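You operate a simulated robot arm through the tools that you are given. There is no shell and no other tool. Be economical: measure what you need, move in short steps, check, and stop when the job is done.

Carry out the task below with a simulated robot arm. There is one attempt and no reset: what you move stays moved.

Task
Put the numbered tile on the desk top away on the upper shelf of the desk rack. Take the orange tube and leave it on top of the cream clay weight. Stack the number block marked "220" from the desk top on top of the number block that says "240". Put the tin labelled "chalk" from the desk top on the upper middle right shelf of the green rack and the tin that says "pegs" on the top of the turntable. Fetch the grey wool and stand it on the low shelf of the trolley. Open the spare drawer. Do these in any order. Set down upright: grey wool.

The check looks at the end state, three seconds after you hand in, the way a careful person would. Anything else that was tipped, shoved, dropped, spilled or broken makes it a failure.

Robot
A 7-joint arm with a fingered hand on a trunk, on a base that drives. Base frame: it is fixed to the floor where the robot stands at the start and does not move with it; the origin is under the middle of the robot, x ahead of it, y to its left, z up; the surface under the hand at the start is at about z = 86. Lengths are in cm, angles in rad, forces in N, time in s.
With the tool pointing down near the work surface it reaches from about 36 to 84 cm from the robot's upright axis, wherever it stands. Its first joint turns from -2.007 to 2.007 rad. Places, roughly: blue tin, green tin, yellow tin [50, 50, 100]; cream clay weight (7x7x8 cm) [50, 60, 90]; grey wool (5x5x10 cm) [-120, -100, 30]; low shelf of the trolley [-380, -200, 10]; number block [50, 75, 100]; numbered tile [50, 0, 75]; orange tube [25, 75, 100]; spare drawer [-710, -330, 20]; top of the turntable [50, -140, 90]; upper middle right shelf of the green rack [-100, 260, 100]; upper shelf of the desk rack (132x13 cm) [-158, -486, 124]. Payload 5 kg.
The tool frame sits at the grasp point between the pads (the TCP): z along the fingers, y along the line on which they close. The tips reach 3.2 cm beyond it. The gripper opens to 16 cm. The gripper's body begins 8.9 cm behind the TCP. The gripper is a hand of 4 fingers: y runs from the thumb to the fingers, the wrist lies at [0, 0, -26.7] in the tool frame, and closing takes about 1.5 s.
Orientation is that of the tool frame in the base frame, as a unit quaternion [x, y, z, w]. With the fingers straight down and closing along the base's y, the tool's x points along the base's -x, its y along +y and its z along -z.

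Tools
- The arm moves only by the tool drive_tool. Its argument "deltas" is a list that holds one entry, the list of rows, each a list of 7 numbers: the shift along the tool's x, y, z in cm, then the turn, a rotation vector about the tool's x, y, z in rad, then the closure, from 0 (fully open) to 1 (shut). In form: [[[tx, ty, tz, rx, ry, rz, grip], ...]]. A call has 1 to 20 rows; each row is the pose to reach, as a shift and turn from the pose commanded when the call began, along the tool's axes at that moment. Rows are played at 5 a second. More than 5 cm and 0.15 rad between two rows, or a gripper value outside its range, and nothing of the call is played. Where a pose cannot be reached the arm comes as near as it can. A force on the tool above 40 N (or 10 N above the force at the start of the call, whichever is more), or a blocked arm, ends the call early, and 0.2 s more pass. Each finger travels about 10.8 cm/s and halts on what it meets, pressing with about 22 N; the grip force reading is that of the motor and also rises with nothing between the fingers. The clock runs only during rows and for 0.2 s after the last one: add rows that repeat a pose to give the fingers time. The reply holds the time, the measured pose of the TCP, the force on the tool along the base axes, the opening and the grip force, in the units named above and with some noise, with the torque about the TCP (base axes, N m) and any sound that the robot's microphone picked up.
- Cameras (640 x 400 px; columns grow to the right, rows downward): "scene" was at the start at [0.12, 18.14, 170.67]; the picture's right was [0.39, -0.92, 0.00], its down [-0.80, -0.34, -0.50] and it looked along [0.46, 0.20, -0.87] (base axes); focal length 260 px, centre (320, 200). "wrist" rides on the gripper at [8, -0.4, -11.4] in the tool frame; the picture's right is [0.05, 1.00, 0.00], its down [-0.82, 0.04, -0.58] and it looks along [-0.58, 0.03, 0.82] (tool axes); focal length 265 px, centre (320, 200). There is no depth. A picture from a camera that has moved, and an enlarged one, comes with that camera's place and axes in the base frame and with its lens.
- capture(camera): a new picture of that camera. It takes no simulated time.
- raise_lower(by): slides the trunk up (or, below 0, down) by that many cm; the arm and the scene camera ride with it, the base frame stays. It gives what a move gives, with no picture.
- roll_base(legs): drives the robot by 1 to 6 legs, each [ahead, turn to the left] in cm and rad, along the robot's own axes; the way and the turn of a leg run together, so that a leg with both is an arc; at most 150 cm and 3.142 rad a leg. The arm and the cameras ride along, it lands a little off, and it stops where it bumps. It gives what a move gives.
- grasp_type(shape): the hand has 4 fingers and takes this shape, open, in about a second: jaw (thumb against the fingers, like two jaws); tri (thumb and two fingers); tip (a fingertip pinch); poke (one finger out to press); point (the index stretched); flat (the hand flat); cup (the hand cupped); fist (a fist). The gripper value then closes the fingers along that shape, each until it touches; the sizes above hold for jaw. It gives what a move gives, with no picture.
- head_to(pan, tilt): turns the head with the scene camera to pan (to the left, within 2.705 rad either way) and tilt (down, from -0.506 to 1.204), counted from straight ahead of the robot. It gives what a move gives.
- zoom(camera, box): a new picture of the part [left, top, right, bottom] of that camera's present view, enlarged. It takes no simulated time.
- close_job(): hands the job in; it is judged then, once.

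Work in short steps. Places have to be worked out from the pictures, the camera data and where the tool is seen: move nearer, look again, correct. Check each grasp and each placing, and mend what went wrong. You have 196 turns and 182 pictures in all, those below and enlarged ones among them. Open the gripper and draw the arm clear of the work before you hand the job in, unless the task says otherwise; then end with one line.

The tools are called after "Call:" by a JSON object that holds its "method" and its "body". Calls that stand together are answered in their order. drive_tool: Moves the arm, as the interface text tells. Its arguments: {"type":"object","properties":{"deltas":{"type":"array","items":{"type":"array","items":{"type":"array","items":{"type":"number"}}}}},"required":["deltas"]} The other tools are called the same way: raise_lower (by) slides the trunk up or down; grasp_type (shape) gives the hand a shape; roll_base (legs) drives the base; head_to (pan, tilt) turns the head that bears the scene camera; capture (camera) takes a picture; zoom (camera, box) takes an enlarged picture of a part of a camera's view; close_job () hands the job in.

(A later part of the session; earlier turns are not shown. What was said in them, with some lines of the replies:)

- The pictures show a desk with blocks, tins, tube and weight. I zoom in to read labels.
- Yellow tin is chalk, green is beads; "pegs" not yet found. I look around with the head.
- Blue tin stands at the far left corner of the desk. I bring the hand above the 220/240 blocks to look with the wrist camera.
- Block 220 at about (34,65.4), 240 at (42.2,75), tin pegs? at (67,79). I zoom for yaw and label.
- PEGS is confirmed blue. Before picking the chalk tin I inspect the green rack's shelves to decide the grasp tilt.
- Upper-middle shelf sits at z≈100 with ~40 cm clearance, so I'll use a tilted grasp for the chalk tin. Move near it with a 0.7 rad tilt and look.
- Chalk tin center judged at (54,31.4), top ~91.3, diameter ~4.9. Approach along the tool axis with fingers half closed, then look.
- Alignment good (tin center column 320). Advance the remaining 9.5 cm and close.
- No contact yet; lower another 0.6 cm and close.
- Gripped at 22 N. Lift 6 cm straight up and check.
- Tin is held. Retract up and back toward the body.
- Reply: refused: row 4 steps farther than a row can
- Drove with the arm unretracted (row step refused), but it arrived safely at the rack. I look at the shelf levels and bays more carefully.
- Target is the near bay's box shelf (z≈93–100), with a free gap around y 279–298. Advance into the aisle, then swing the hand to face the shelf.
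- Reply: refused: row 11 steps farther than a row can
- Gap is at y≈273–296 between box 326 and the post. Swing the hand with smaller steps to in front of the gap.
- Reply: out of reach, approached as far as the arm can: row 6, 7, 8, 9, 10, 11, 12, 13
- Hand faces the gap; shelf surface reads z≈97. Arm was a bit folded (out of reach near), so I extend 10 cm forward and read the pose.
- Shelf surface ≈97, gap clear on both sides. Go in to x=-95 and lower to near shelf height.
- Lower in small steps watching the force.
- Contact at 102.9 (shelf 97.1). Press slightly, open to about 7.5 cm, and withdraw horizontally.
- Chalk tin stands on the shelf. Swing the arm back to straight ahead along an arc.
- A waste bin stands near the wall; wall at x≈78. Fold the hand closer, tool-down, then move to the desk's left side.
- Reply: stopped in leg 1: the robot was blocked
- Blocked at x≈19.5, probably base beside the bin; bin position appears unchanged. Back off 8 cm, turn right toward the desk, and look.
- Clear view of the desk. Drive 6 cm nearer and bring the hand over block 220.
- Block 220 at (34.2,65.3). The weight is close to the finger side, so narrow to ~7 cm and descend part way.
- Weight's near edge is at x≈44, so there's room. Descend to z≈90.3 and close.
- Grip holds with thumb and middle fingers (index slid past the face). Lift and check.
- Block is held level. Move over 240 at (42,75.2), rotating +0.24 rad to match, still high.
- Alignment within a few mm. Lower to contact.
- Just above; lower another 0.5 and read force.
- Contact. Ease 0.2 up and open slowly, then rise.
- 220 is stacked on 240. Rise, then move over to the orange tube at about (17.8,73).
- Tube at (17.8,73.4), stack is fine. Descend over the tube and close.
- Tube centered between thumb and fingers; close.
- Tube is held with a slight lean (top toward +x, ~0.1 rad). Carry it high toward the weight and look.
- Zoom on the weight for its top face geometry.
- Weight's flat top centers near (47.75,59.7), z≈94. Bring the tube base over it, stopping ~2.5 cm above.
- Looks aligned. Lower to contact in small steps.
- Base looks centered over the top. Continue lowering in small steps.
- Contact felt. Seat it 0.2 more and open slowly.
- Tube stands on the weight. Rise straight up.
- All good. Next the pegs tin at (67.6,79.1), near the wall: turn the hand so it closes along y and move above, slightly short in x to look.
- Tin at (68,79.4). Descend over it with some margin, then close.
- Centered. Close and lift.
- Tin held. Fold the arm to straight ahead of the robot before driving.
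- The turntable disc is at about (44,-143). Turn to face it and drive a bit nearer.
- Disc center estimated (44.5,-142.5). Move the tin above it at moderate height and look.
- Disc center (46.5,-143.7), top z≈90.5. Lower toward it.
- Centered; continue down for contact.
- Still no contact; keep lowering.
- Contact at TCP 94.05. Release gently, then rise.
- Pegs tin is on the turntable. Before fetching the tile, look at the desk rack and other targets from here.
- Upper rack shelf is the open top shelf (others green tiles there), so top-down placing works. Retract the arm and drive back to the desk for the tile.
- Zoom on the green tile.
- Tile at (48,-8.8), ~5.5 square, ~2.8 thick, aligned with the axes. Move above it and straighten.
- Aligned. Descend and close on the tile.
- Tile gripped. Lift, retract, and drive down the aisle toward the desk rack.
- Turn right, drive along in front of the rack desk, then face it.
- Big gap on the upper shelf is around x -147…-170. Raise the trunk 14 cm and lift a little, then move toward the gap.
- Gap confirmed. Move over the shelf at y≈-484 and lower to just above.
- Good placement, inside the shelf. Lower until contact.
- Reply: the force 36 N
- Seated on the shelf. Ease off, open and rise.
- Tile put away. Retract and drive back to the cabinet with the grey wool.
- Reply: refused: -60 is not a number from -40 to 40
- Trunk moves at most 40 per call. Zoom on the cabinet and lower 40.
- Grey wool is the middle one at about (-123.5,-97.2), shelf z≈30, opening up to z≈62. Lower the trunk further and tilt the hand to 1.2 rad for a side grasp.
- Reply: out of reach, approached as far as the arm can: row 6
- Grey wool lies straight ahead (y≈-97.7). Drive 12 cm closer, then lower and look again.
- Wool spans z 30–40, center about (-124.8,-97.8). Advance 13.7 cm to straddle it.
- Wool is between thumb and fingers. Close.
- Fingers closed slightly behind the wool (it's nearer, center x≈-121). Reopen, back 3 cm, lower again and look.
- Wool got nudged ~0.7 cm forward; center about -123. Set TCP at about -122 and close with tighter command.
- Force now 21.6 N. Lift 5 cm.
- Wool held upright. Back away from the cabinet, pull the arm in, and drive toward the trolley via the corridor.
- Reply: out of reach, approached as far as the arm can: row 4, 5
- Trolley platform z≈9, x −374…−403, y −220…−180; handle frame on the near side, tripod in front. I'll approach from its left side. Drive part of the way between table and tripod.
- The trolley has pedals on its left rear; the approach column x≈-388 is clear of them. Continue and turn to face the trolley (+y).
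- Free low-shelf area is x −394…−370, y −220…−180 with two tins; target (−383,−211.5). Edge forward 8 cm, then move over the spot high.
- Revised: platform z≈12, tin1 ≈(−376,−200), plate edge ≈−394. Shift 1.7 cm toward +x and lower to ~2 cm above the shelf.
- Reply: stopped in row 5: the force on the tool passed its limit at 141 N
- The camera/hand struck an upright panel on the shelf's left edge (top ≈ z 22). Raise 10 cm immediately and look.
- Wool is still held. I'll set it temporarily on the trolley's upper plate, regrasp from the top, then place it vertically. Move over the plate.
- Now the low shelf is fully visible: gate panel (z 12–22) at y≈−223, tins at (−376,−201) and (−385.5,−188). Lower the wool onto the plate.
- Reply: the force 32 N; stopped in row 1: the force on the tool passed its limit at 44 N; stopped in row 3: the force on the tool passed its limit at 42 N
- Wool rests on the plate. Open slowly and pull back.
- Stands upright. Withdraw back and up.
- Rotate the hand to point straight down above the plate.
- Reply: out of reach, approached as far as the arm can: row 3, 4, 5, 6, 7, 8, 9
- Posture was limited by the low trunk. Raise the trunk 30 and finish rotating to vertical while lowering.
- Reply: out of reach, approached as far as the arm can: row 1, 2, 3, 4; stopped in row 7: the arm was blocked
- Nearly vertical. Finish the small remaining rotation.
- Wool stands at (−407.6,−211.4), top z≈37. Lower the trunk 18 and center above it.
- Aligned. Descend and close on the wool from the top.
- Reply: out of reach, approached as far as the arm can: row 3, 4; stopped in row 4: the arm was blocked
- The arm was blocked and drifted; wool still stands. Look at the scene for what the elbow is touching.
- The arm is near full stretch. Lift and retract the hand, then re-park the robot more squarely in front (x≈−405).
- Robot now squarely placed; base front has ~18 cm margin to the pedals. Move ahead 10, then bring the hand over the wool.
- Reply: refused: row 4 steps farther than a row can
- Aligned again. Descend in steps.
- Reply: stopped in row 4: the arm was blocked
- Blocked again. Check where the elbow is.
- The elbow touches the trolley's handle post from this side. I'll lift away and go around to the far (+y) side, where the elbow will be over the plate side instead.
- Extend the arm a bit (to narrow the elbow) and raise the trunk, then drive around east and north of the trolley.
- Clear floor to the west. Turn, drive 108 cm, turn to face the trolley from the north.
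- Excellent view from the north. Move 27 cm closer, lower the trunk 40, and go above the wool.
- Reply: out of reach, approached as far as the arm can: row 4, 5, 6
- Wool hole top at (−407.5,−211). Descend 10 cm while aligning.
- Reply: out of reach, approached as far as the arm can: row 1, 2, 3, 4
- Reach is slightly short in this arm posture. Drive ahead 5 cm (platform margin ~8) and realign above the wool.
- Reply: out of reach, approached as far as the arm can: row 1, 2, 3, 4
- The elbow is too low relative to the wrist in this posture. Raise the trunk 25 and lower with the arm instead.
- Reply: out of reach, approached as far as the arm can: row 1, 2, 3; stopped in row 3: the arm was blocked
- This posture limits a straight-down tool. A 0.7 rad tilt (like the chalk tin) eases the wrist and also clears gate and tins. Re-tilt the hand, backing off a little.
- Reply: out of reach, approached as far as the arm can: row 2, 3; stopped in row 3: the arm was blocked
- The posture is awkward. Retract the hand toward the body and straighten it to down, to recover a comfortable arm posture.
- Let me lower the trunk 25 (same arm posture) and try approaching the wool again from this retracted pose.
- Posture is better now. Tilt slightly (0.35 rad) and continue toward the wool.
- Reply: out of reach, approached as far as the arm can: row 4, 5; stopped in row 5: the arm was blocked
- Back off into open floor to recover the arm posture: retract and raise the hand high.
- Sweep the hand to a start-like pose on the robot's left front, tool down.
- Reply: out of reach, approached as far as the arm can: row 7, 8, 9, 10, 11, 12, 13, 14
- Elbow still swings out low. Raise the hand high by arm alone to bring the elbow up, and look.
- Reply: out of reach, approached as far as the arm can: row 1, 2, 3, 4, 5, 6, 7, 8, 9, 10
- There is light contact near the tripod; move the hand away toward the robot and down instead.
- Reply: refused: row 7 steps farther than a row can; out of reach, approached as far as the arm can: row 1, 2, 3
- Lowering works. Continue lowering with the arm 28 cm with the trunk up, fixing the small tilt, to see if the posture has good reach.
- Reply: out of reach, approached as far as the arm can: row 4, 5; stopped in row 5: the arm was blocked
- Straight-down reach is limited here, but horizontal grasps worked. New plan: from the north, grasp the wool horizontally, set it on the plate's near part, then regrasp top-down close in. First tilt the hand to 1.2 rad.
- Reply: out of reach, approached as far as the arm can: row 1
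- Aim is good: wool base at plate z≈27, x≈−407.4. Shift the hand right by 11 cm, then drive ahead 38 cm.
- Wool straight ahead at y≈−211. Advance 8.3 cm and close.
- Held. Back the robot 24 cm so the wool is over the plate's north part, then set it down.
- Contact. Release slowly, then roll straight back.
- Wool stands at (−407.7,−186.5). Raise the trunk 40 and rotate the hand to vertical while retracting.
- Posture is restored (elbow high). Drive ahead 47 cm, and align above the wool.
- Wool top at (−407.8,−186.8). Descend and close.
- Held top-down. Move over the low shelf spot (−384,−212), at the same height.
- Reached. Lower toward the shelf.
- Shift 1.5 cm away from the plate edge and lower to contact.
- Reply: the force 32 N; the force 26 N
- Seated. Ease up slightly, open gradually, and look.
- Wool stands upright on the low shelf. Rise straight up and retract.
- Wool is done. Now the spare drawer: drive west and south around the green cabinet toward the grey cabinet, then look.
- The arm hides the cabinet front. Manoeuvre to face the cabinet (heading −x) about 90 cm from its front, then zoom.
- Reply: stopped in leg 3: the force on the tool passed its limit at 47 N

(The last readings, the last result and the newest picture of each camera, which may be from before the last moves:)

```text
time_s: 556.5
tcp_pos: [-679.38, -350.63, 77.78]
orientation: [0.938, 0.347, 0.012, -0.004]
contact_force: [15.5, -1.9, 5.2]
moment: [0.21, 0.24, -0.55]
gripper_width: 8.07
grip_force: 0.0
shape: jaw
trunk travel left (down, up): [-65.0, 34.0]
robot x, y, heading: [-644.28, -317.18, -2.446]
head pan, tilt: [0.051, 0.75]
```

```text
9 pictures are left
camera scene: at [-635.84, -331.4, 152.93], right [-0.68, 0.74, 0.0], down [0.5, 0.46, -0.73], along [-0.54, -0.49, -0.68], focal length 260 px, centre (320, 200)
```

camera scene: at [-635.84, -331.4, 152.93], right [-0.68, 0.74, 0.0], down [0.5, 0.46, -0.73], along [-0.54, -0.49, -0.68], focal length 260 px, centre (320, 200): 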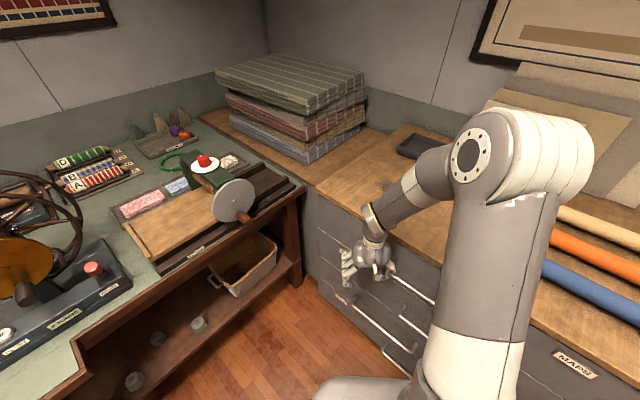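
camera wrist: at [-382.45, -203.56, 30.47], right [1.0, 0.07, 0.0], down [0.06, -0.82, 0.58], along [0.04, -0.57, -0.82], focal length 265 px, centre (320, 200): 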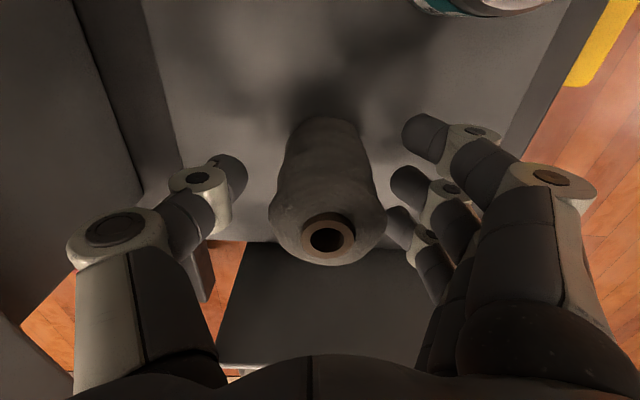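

The hand touched the cabinet front, which is nearer (x≈−687). Back off, then turn to face it.

Call:
{"method": "roll_base", "body": {"legs": [[-42, 0], [0, -0.696]]}}

Call:
{"method": "head_to", "body": {"pan": 0.25, "tilt": 0.6}}

Call:
{"method": "capture", "body": {"camera": "scene"}}

```text
time_s: 561.0
tcp_pos: [-660.36, -293.47, 77.74]
orientation: [1.0, 0.001, 0.013, 0.002]
contact_force: [-0.3, 0.1, 0.3]
moment: [-0.02, 0.03, -0.02]
gripper_width: 8.7
grip_force: 0.1
shape: jaw
trunk travel left (down, up): [-65.0, 34.0]
robot x, y, heading: [-612.21, -290.83, 3.122]
head pan, tilt: [0.051, 0.75]
```

```text
time_s: 561.7
tcp_pos: [-660.46, -293.4, 77.78]
orientation: [1.0, 0.001, 0.013, 0.001]
contact_force: [-0.1, -0.2, -0.4]
moment: [-0.01, 0.03, 0.02]
gripper_width: 8.74
grip_force: 0.1
shape: jaw
trunk travel left (down, up): [-65.0, 34.0]
robot x, y, heading: [-612.06, -290.85, 3.128]
head pan, tilt: [0.25, 0.6]
```

```text
8 pictures are left
camera scene: at [-614.97, -308.7, 154.22], right [-0.23, 0.97, 0.0], down [0.55, 0.13, -0.82], along [-0.8, -0.19, -0.57], focal length 260 px, centre (320, 200)
```

scene: 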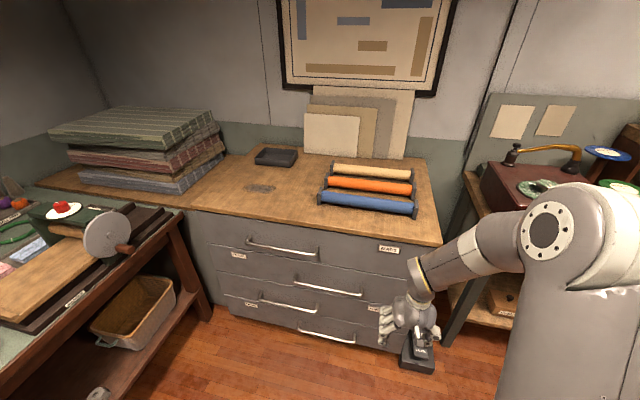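

Call:
{"method": "zoom", "body": {"camera": "scene", "box": [200, 225, 410, 350]}}

```text
3.05 times, centred on (305, 288) of scene
camera zoom: at [-614.97, -308.7, 154.22], right [-0.23, 0.97, 0.0], down [0.55, 0.13, -0.82], along [-0.8, -0.19, -0.57], focal length 792 px, centre (366, -67)
```

zoom: 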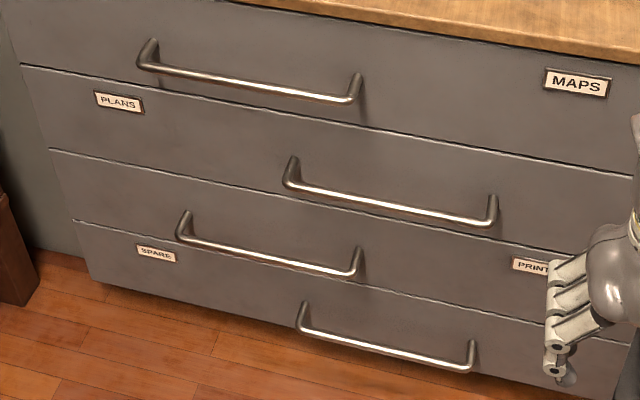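

SPARE is the bottom drawer; its bar handle spans y≈−338…−307, z≈12.6, x≈−688.5. Lower the trunk and tilt the hand forward first.

Call:
{"method": "raise_lower", "body": {"by": -40}}

Call:
{"method": "drive_tool", "body": {"deltas": [[[-2, 0, 0, 0, -0.15, 0, 0.4], [-4, 0, 0, 0, -0.3, 0, 0.4], [-6, 0, 0.5, 0, -0.45, 0, 0.4], [-8, 0, 1, 0, -0.6, 0, 0.4], [-9.5, 0, 1.5, 0, -0.75, 0, 0.4], [-10.5, 0, 2, 0, -0.9, 0, 0.4], [-11.5, 0, 2.5, 0, -1.05, 0, 0.4], [-12, 0, 3, 0, -1.2, 0, 0.4], [-12, 0, 3, 0, -1.2, 0, 0.4]]]}}

```text
time_s: 565.5
tcp_pos: [-660.5, -293.48, 37.72]
orientation: [1.0, 0.001, 0.012, 0.001]
contact_force: [-0.6, 0.4, 0.0]
moment: [-0.01, 0.03, 0.02]
gripper_width: 8.7
grip_force: 0.2
shape: jaw
trunk travel left (down, up): [-25.0, 74.0]
robot x, y, heading: [-612.26, -290.52, 3.127]
head pan, tilt: [0.25, 0.6]
```

```text
time_s: 567.5
tcp_pos: [-672.31, -293.4, 34.48]
orientation: [0.831, 0.0, -0.556, 0.001]
contact_force: [0.0, -0.1, 0.2]
moment: [0.01, -0.01, 0.01]
gripper_width: 9.58
grip_force: 0.0
shape: jaw
trunk travel left (down, up): [-25.0, 74.0]
robot x, y, heading: [-612.31, -291.1, 3.128]
head pan, tilt: [0.25, 0.6]
```

Now roll the hand 90° (fingers above, thumb below) while shifting left toward y≈−314.

Call:
{"method": "drive_tool", "body": {"deltas": [[[0, 1.9, 0, 0, 0, 0.143, 0.4], [0, 3.8, 0, 0, 0, 0.286, 0.4], [0, 5.6, 0, 0, 0, 0.429, 0.4], [0, 7.5, 0, 0, 0, 0.571, 0.4], [0, 9.4, 0, 0, 0, 0.714, 0.4], [0, 11.2, 0, 0, 0, 0.857, 0.4], [0, 13.1, 0, 0, 0, 1.0, 0.4], [0, 15, 0, 0, 0, 1.143, 0.4], [0, 16.9, 0, 0, 0, 1.285, 0.4], [0, 18.8, 0, 0, 0, 1.428, 0.4], [0, 20.6, 0, 0, 0, 1.57, 0.4], [0, 20.6, 0, 0, 0, 1.57, 0.4]]]}}

```text
time_s: 570.1
tcp_pos: [-672.28, -314.03, 34.59]
orientation: [-0.588, 0.588, 0.391, -0.394]
contact_force: [0.2, 0.1, 0.2]
moment: [0.01, 0.03, 0.03]
gripper_width: 9.57
grip_force: 0.1
shape: jaw
trunk travel left (down, up): [-25.0, 74.0]
robot x, y, heading: [-611.91, -290.54, 3.127]
head pan, tilt: [0.25, 0.6]
```

Orientation is right (fingers above, thumb below). Lower trunk 20 and look with the wrist camera.

Call:
{"method": "raise_lower", "body": {"by": -20}}

Call:
{"method": "capture", "body": {"camera": "wrist"}}

```text
time_s: 572.3
tcp_pos: [-672.4, -313.98, 14.59]
orientation: [0.589, -0.587, -0.392, 0.394]
contact_force: [0.7, -0.7, 0.6]
moment: [0.04, 0.02, 0.01]
gripper_width: 9.57
grip_force: 0.0
shape: jaw
trunk travel left (down, up): [-5.0, 94.0]
robot x, y, heading: [-612.1, -290.93, 3.128]
head pan, tilt: [0.25, 0.6]
```

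```text
6 pictures are left
camera wrist: at [-661.65, -322.14, 18.66], right [-0.38, -0.05, 0.92], down [0.51, 0.82, 0.26], along [-0.77, 0.57, -0.29], focal length 265 px, centre (320, 200)
```

wrist: 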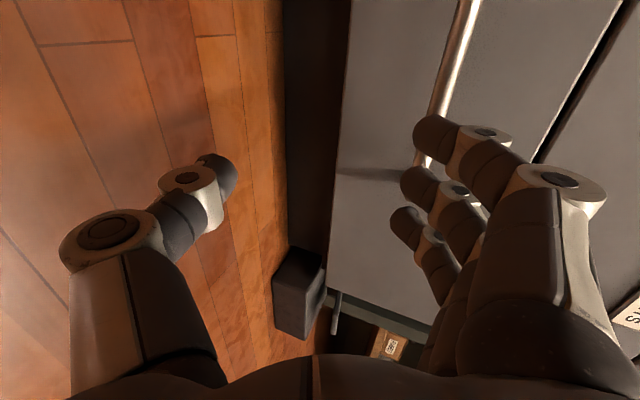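

The bar is at x≈−685.6, z≈19. Move to a pre-grasp 10 cm out, narrowing the hand, then look once.

Call:
{"method": "drive_tool", "body": {"deltas": [[[1, 2.3, -0.3, 0, 0, 0, 0.45], [2, 4.6, -0.7, 0, 0, 0, 0.5], [3, 6.9, -1, 0, 0, 0, 0.58], [4, 9.1, -1.3, 0, 0, 0, 0.58], [4, 9.1, -1.3, 0, 0, 0, 0.58]]]}}

Call:
{"method": "drive_tool", "body": {"deltas": [[[0, 0, 2, 0, 0, 0, 0.58], [0, 0, 4, 0, 0, 0, 0.58], [0, 0, 6, 0, 0, 0, 0.58], [0, 0, 6, 0, 0, 0, 0.58]]]}}

Call:
{"method": "capture", "body": {"camera": "wrist"}}

```text
time_s: 573.5
tcp_pos: [-674.67, -318.0, 23.38]
orientation: [0.589, -0.587, -0.391, 0.394]
contact_force: [-0.8, 0.2, 0.6]
moment: [0.0, 0.02, 0.0]
gripper_width: 6.78
grip_force: 0.1
shape: jaw
trunk travel left (down, up): [-5.0, 94.0]
robot x, y, heading: [-611.99, -290.83, 3.129]
head pan, tilt: [0.25, 0.6]
```

```text
time_s: 574.5
tcp_pos: [-680.14, -317.93, 21.08]
orientation: [0.589, -0.588, -0.392, 0.393]
contact_force: [-0.4, -0.2, 0.1]
moment: [-0.03, 0.0, -0.02]
gripper_width: 6.79
grip_force: 0.1
shape: jaw
trunk travel left (down, up): [-5.0, 94.0]
robot x, y, heading: [-611.85, -290.79, 3.123]
head pan, tilt: [0.25, 0.6]
```

```text
5 pictures are left
camera wrist: at [-669.46, -326.13, 25.3], right [-0.38, -0.05, 0.92], down [0.51, 0.82, 0.26], along [-0.77, 0.57, -0.29], focal length 265 px, centre (320, 200)
```

wrist: 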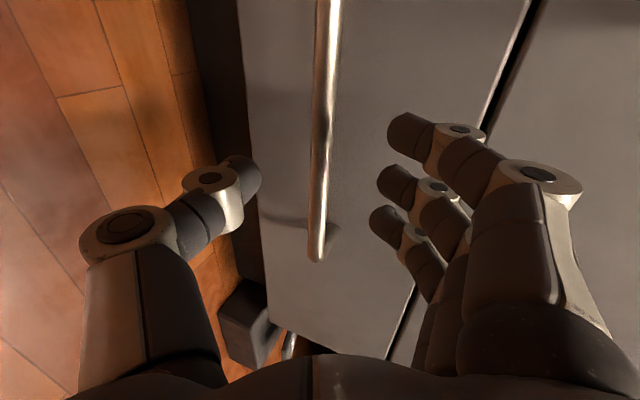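

Bar is neatly between thumb and fingers. Advance 4 cm and close.

Call:
{"method": "drive_tool", "body": {"deltas": [[[0, 0, 2, 0, 0, 0, 0.58], [0, 0, 4, 0, 0, 0, 0.58], [0, 0, 4, 0, 0, 0, 0.7], [0, 0, 4, 0, 0, 0, 0.82], [0, 0, 4, 0, 0, 0, 0.92], [0, 0, 4, 0, 0, 0, 1.0], [0, 0, 4, 0, 0, 0, 1.0], [0, 0, 4, 0, 0, 0, 1.0]]]}}

```text
time_s: 576.3
tcp_pos: [-683.88, -318.12, 19.61]
orientation: [0.588, -0.588, -0.391, 0.394]
contact_force: [-3.8, -0.8, -0.3]
moment: [-0.02, 0.04, -0.03]
gripper_width: 0.65
grip_force: 22.0
shape: jaw
trunk travel left (down, up): [-5.0, 94.0]
robot x, y, heading: [-612.24, -290.53, 3.123]
head pan, tilt: [0.25, 0.6]
```

Bar gripped. Pull back 4 cm with the arm to test.

Call:
{"method": "drive_tool", "body": {"deltas": [[[0, -0.4, -0.92, 0, 0, 0, 1.0], [0, -0.77, -1.85, 0, 0, 0, 1.0], [0, -1.15, -2.77, 0, 0, 0, 1.0], [0, -1.53, -3.7, 0, 0, 0, 1.0], [0, -1.53, -3.7, 0, 0, 0, 1.0]]]}}

```text
time_s: 577.5
tcp_pos: [-679.67, -318.06, 19.53]
orientation: [0.589, -0.589, -0.39, 0.392]
contact_force: [1.9, -0.4, -1.1]
moment: [0.0, -0.01, -0.01]
gripper_width: 0.67
grip_force: 22.3
shape: jaw
trunk travel left (down, up): [-5.0, 94.0]
robot x, y, heading: [-611.86, -290.68, 3.126]
head pan, tilt: [0.25, 0.6]
```

It follows with low force. Roll back 25 cm and check with a picture.

Call:
{"method": "roll_base", "body": {"legs": [[-25, 0]]}}

Call:
{"method": "capture", "body": {"camera": "scene"}}

```text
time_s: 579.3
tcp_pos: [-654.52, -318.54, 19.38]
orientation: [0.591, -0.587, -0.39, 0.393]
contact_force: [1.9, 0.3, -16.3]
moment: [0.02, -0.05, 0.0]
gripper_width: 0.39
grip_force: 21.6
shape: jaw
trunk travel left (down, up): [-5.0, 94.0]
robot x, y, heading: [-586.95, -291.04, 3.126]
head pan, tilt: [0.25, 0.6]
```

```text
4 pictures are left
camera scene: at [-589.81, -309.09, 94.19], right [-0.24, 0.97, 0.0], down [0.55, 0.13, -0.82], along [-0.8, -0.19, -0.57], focal length 260 px, centre (320, 200)
```

scene: 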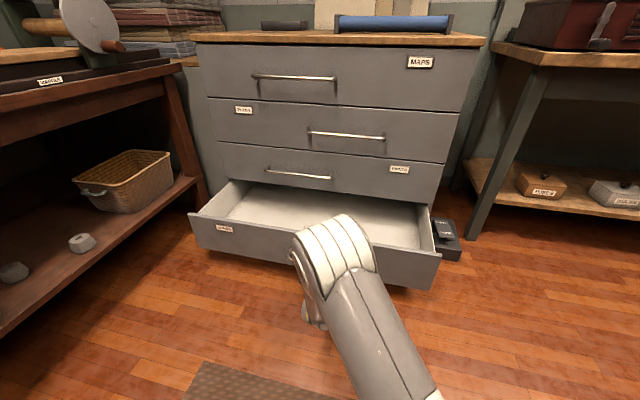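

The SPARE drawer is open about 29 cm. Release the bar and withdraw.

Call:
{"method": "drive_tool", "body": {"deltas": [[[0, 0, 0, 0, 0, 0, 0.9], [0, 0, 0, 0, 0, 0, 0.78], [0, 0, 0, 0, 0, 0, 0.66], [0, 0, 0, 0, 0, 0, 0.58], [0, 0, 0, 0, 0, 0, 0.58], [0, 0, -2, 0, 0, 0, 0.58], [0, 0, -4.5, 0, 0, 0, 0.58], [0, 0, -7, 0, 0, 0, 0.58], [0, 0, -7, 0, 0, 0, 0.58]]]}}

Call:
{"method": "roll_base", "body": {"legs": [[-20, 0]]}}

Call:
{"method": "raise_lower", "body": {"by": 30}}

Call:
{"method": "capture", "body": {"camera": "scene"}}

```text
time_s: 581.3
tcp_pos: [-648.06, -318.55, 22.33]
orientation: [0.59, -0.588, -0.39, 0.393]
contact_force: [-0.5, -0.1, 0.0]
moment: [0.0, -0.01, -0.03]
gripper_width: 6.68
grip_force: 0.0
shape: jaw
trunk travel left (down, up): [-5.0, 94.0]
robot x, y, heading: [-586.79, -291.1, 3.131]
head pan, tilt: [0.25, 0.6]
```

```text
time_s: 582.9
tcp_pos: [-628.4, -318.72, 22.22]
orientation: [0.59, -0.588, -0.39, 0.393]
contact_force: [0.2, 0.2, -0.3]
moment: [0.02, 0.01, 0.01]
gripper_width: 6.66
grip_force: 0.1
shape: jaw
trunk travel left (down, up): [-5.0, 94.0]
robot x, y, heading: [-567.19, -291.44, 3.125]
head pan, tilt: [0.25, 0.6]
```

```text
time_s: 585.9
tcp_pos: [-628.24, -318.82, 52.19]
orientation: [0.59, -0.588, -0.39, 0.393]
contact_force: [0.1, 0.2, 0.6]
moment: [-0.02, 0.01, -0.03]
gripper_width: 6.64
grip_force: 0.1
shape: jaw
trunk travel left (down, up): [-35.0, 64.0]
robot x, y, heading: [-567.17, -291.31, 3.127]
head pan, tilt: [0.25, 0.6]
```

```text
3 pictures are left
camera scene: at [-570.0, -309.31, 124.22], right [-0.23, 0.97, 0.0], down [0.55, 0.13, -0.82], along [-0.8, -0.19, -0.57], focal length 260 px, centre (320, 200)
```

scene: 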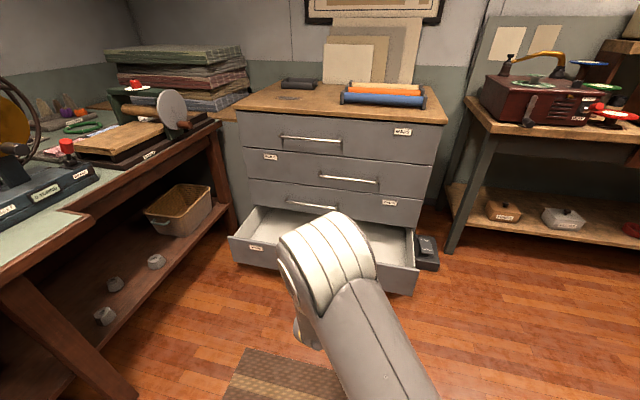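

The drawer stays open and everything else looks undisturbed. Open the gripper fully and hand in.

Call:
{"method": "drive_tool", "body": {"deltas": [[[0, 0, 0, 0, 0, 0, 0.4], [0, 0, 0, 0, 0, 0, 0.2], [0, 0, 0, 0, 0, 0, 0], [0, 0, 0, 0, 0, 0, 0], [0, 0, 0, 0, 0, 0, 0]]]}}

Call:
{"method": "close_job", "body": {}}

```text
time_s: 587.1
tcp_pos: [-628.3, -318.81, 52.23]
orientation: [0.59, -0.588, -0.39, 0.393]
contact_force: [-0.2, 0.4, -0.1]
moment: [0.04, 0.01, -0.02]
gripper_width: 15.97
grip_force: 0.1
shape: jaw
trunk travel left (down, up): [-35.0, 64.0]
robot x, y, heading: [-567.36, -291.25, 3.123]
head pan, tilt: [0.25, 0.6]
```

```text
The job is handed in.
```

All seven items were carried out and the job is handed in. The robot bumped the trolley gate (141 N), the grey cabinet's front (47 N), probably the tripod (light contact) and possibly the floor bin by the desk; none looked moved in later pictures. "Upper middle right" I read as the near bay at z≈97, beside box 326.
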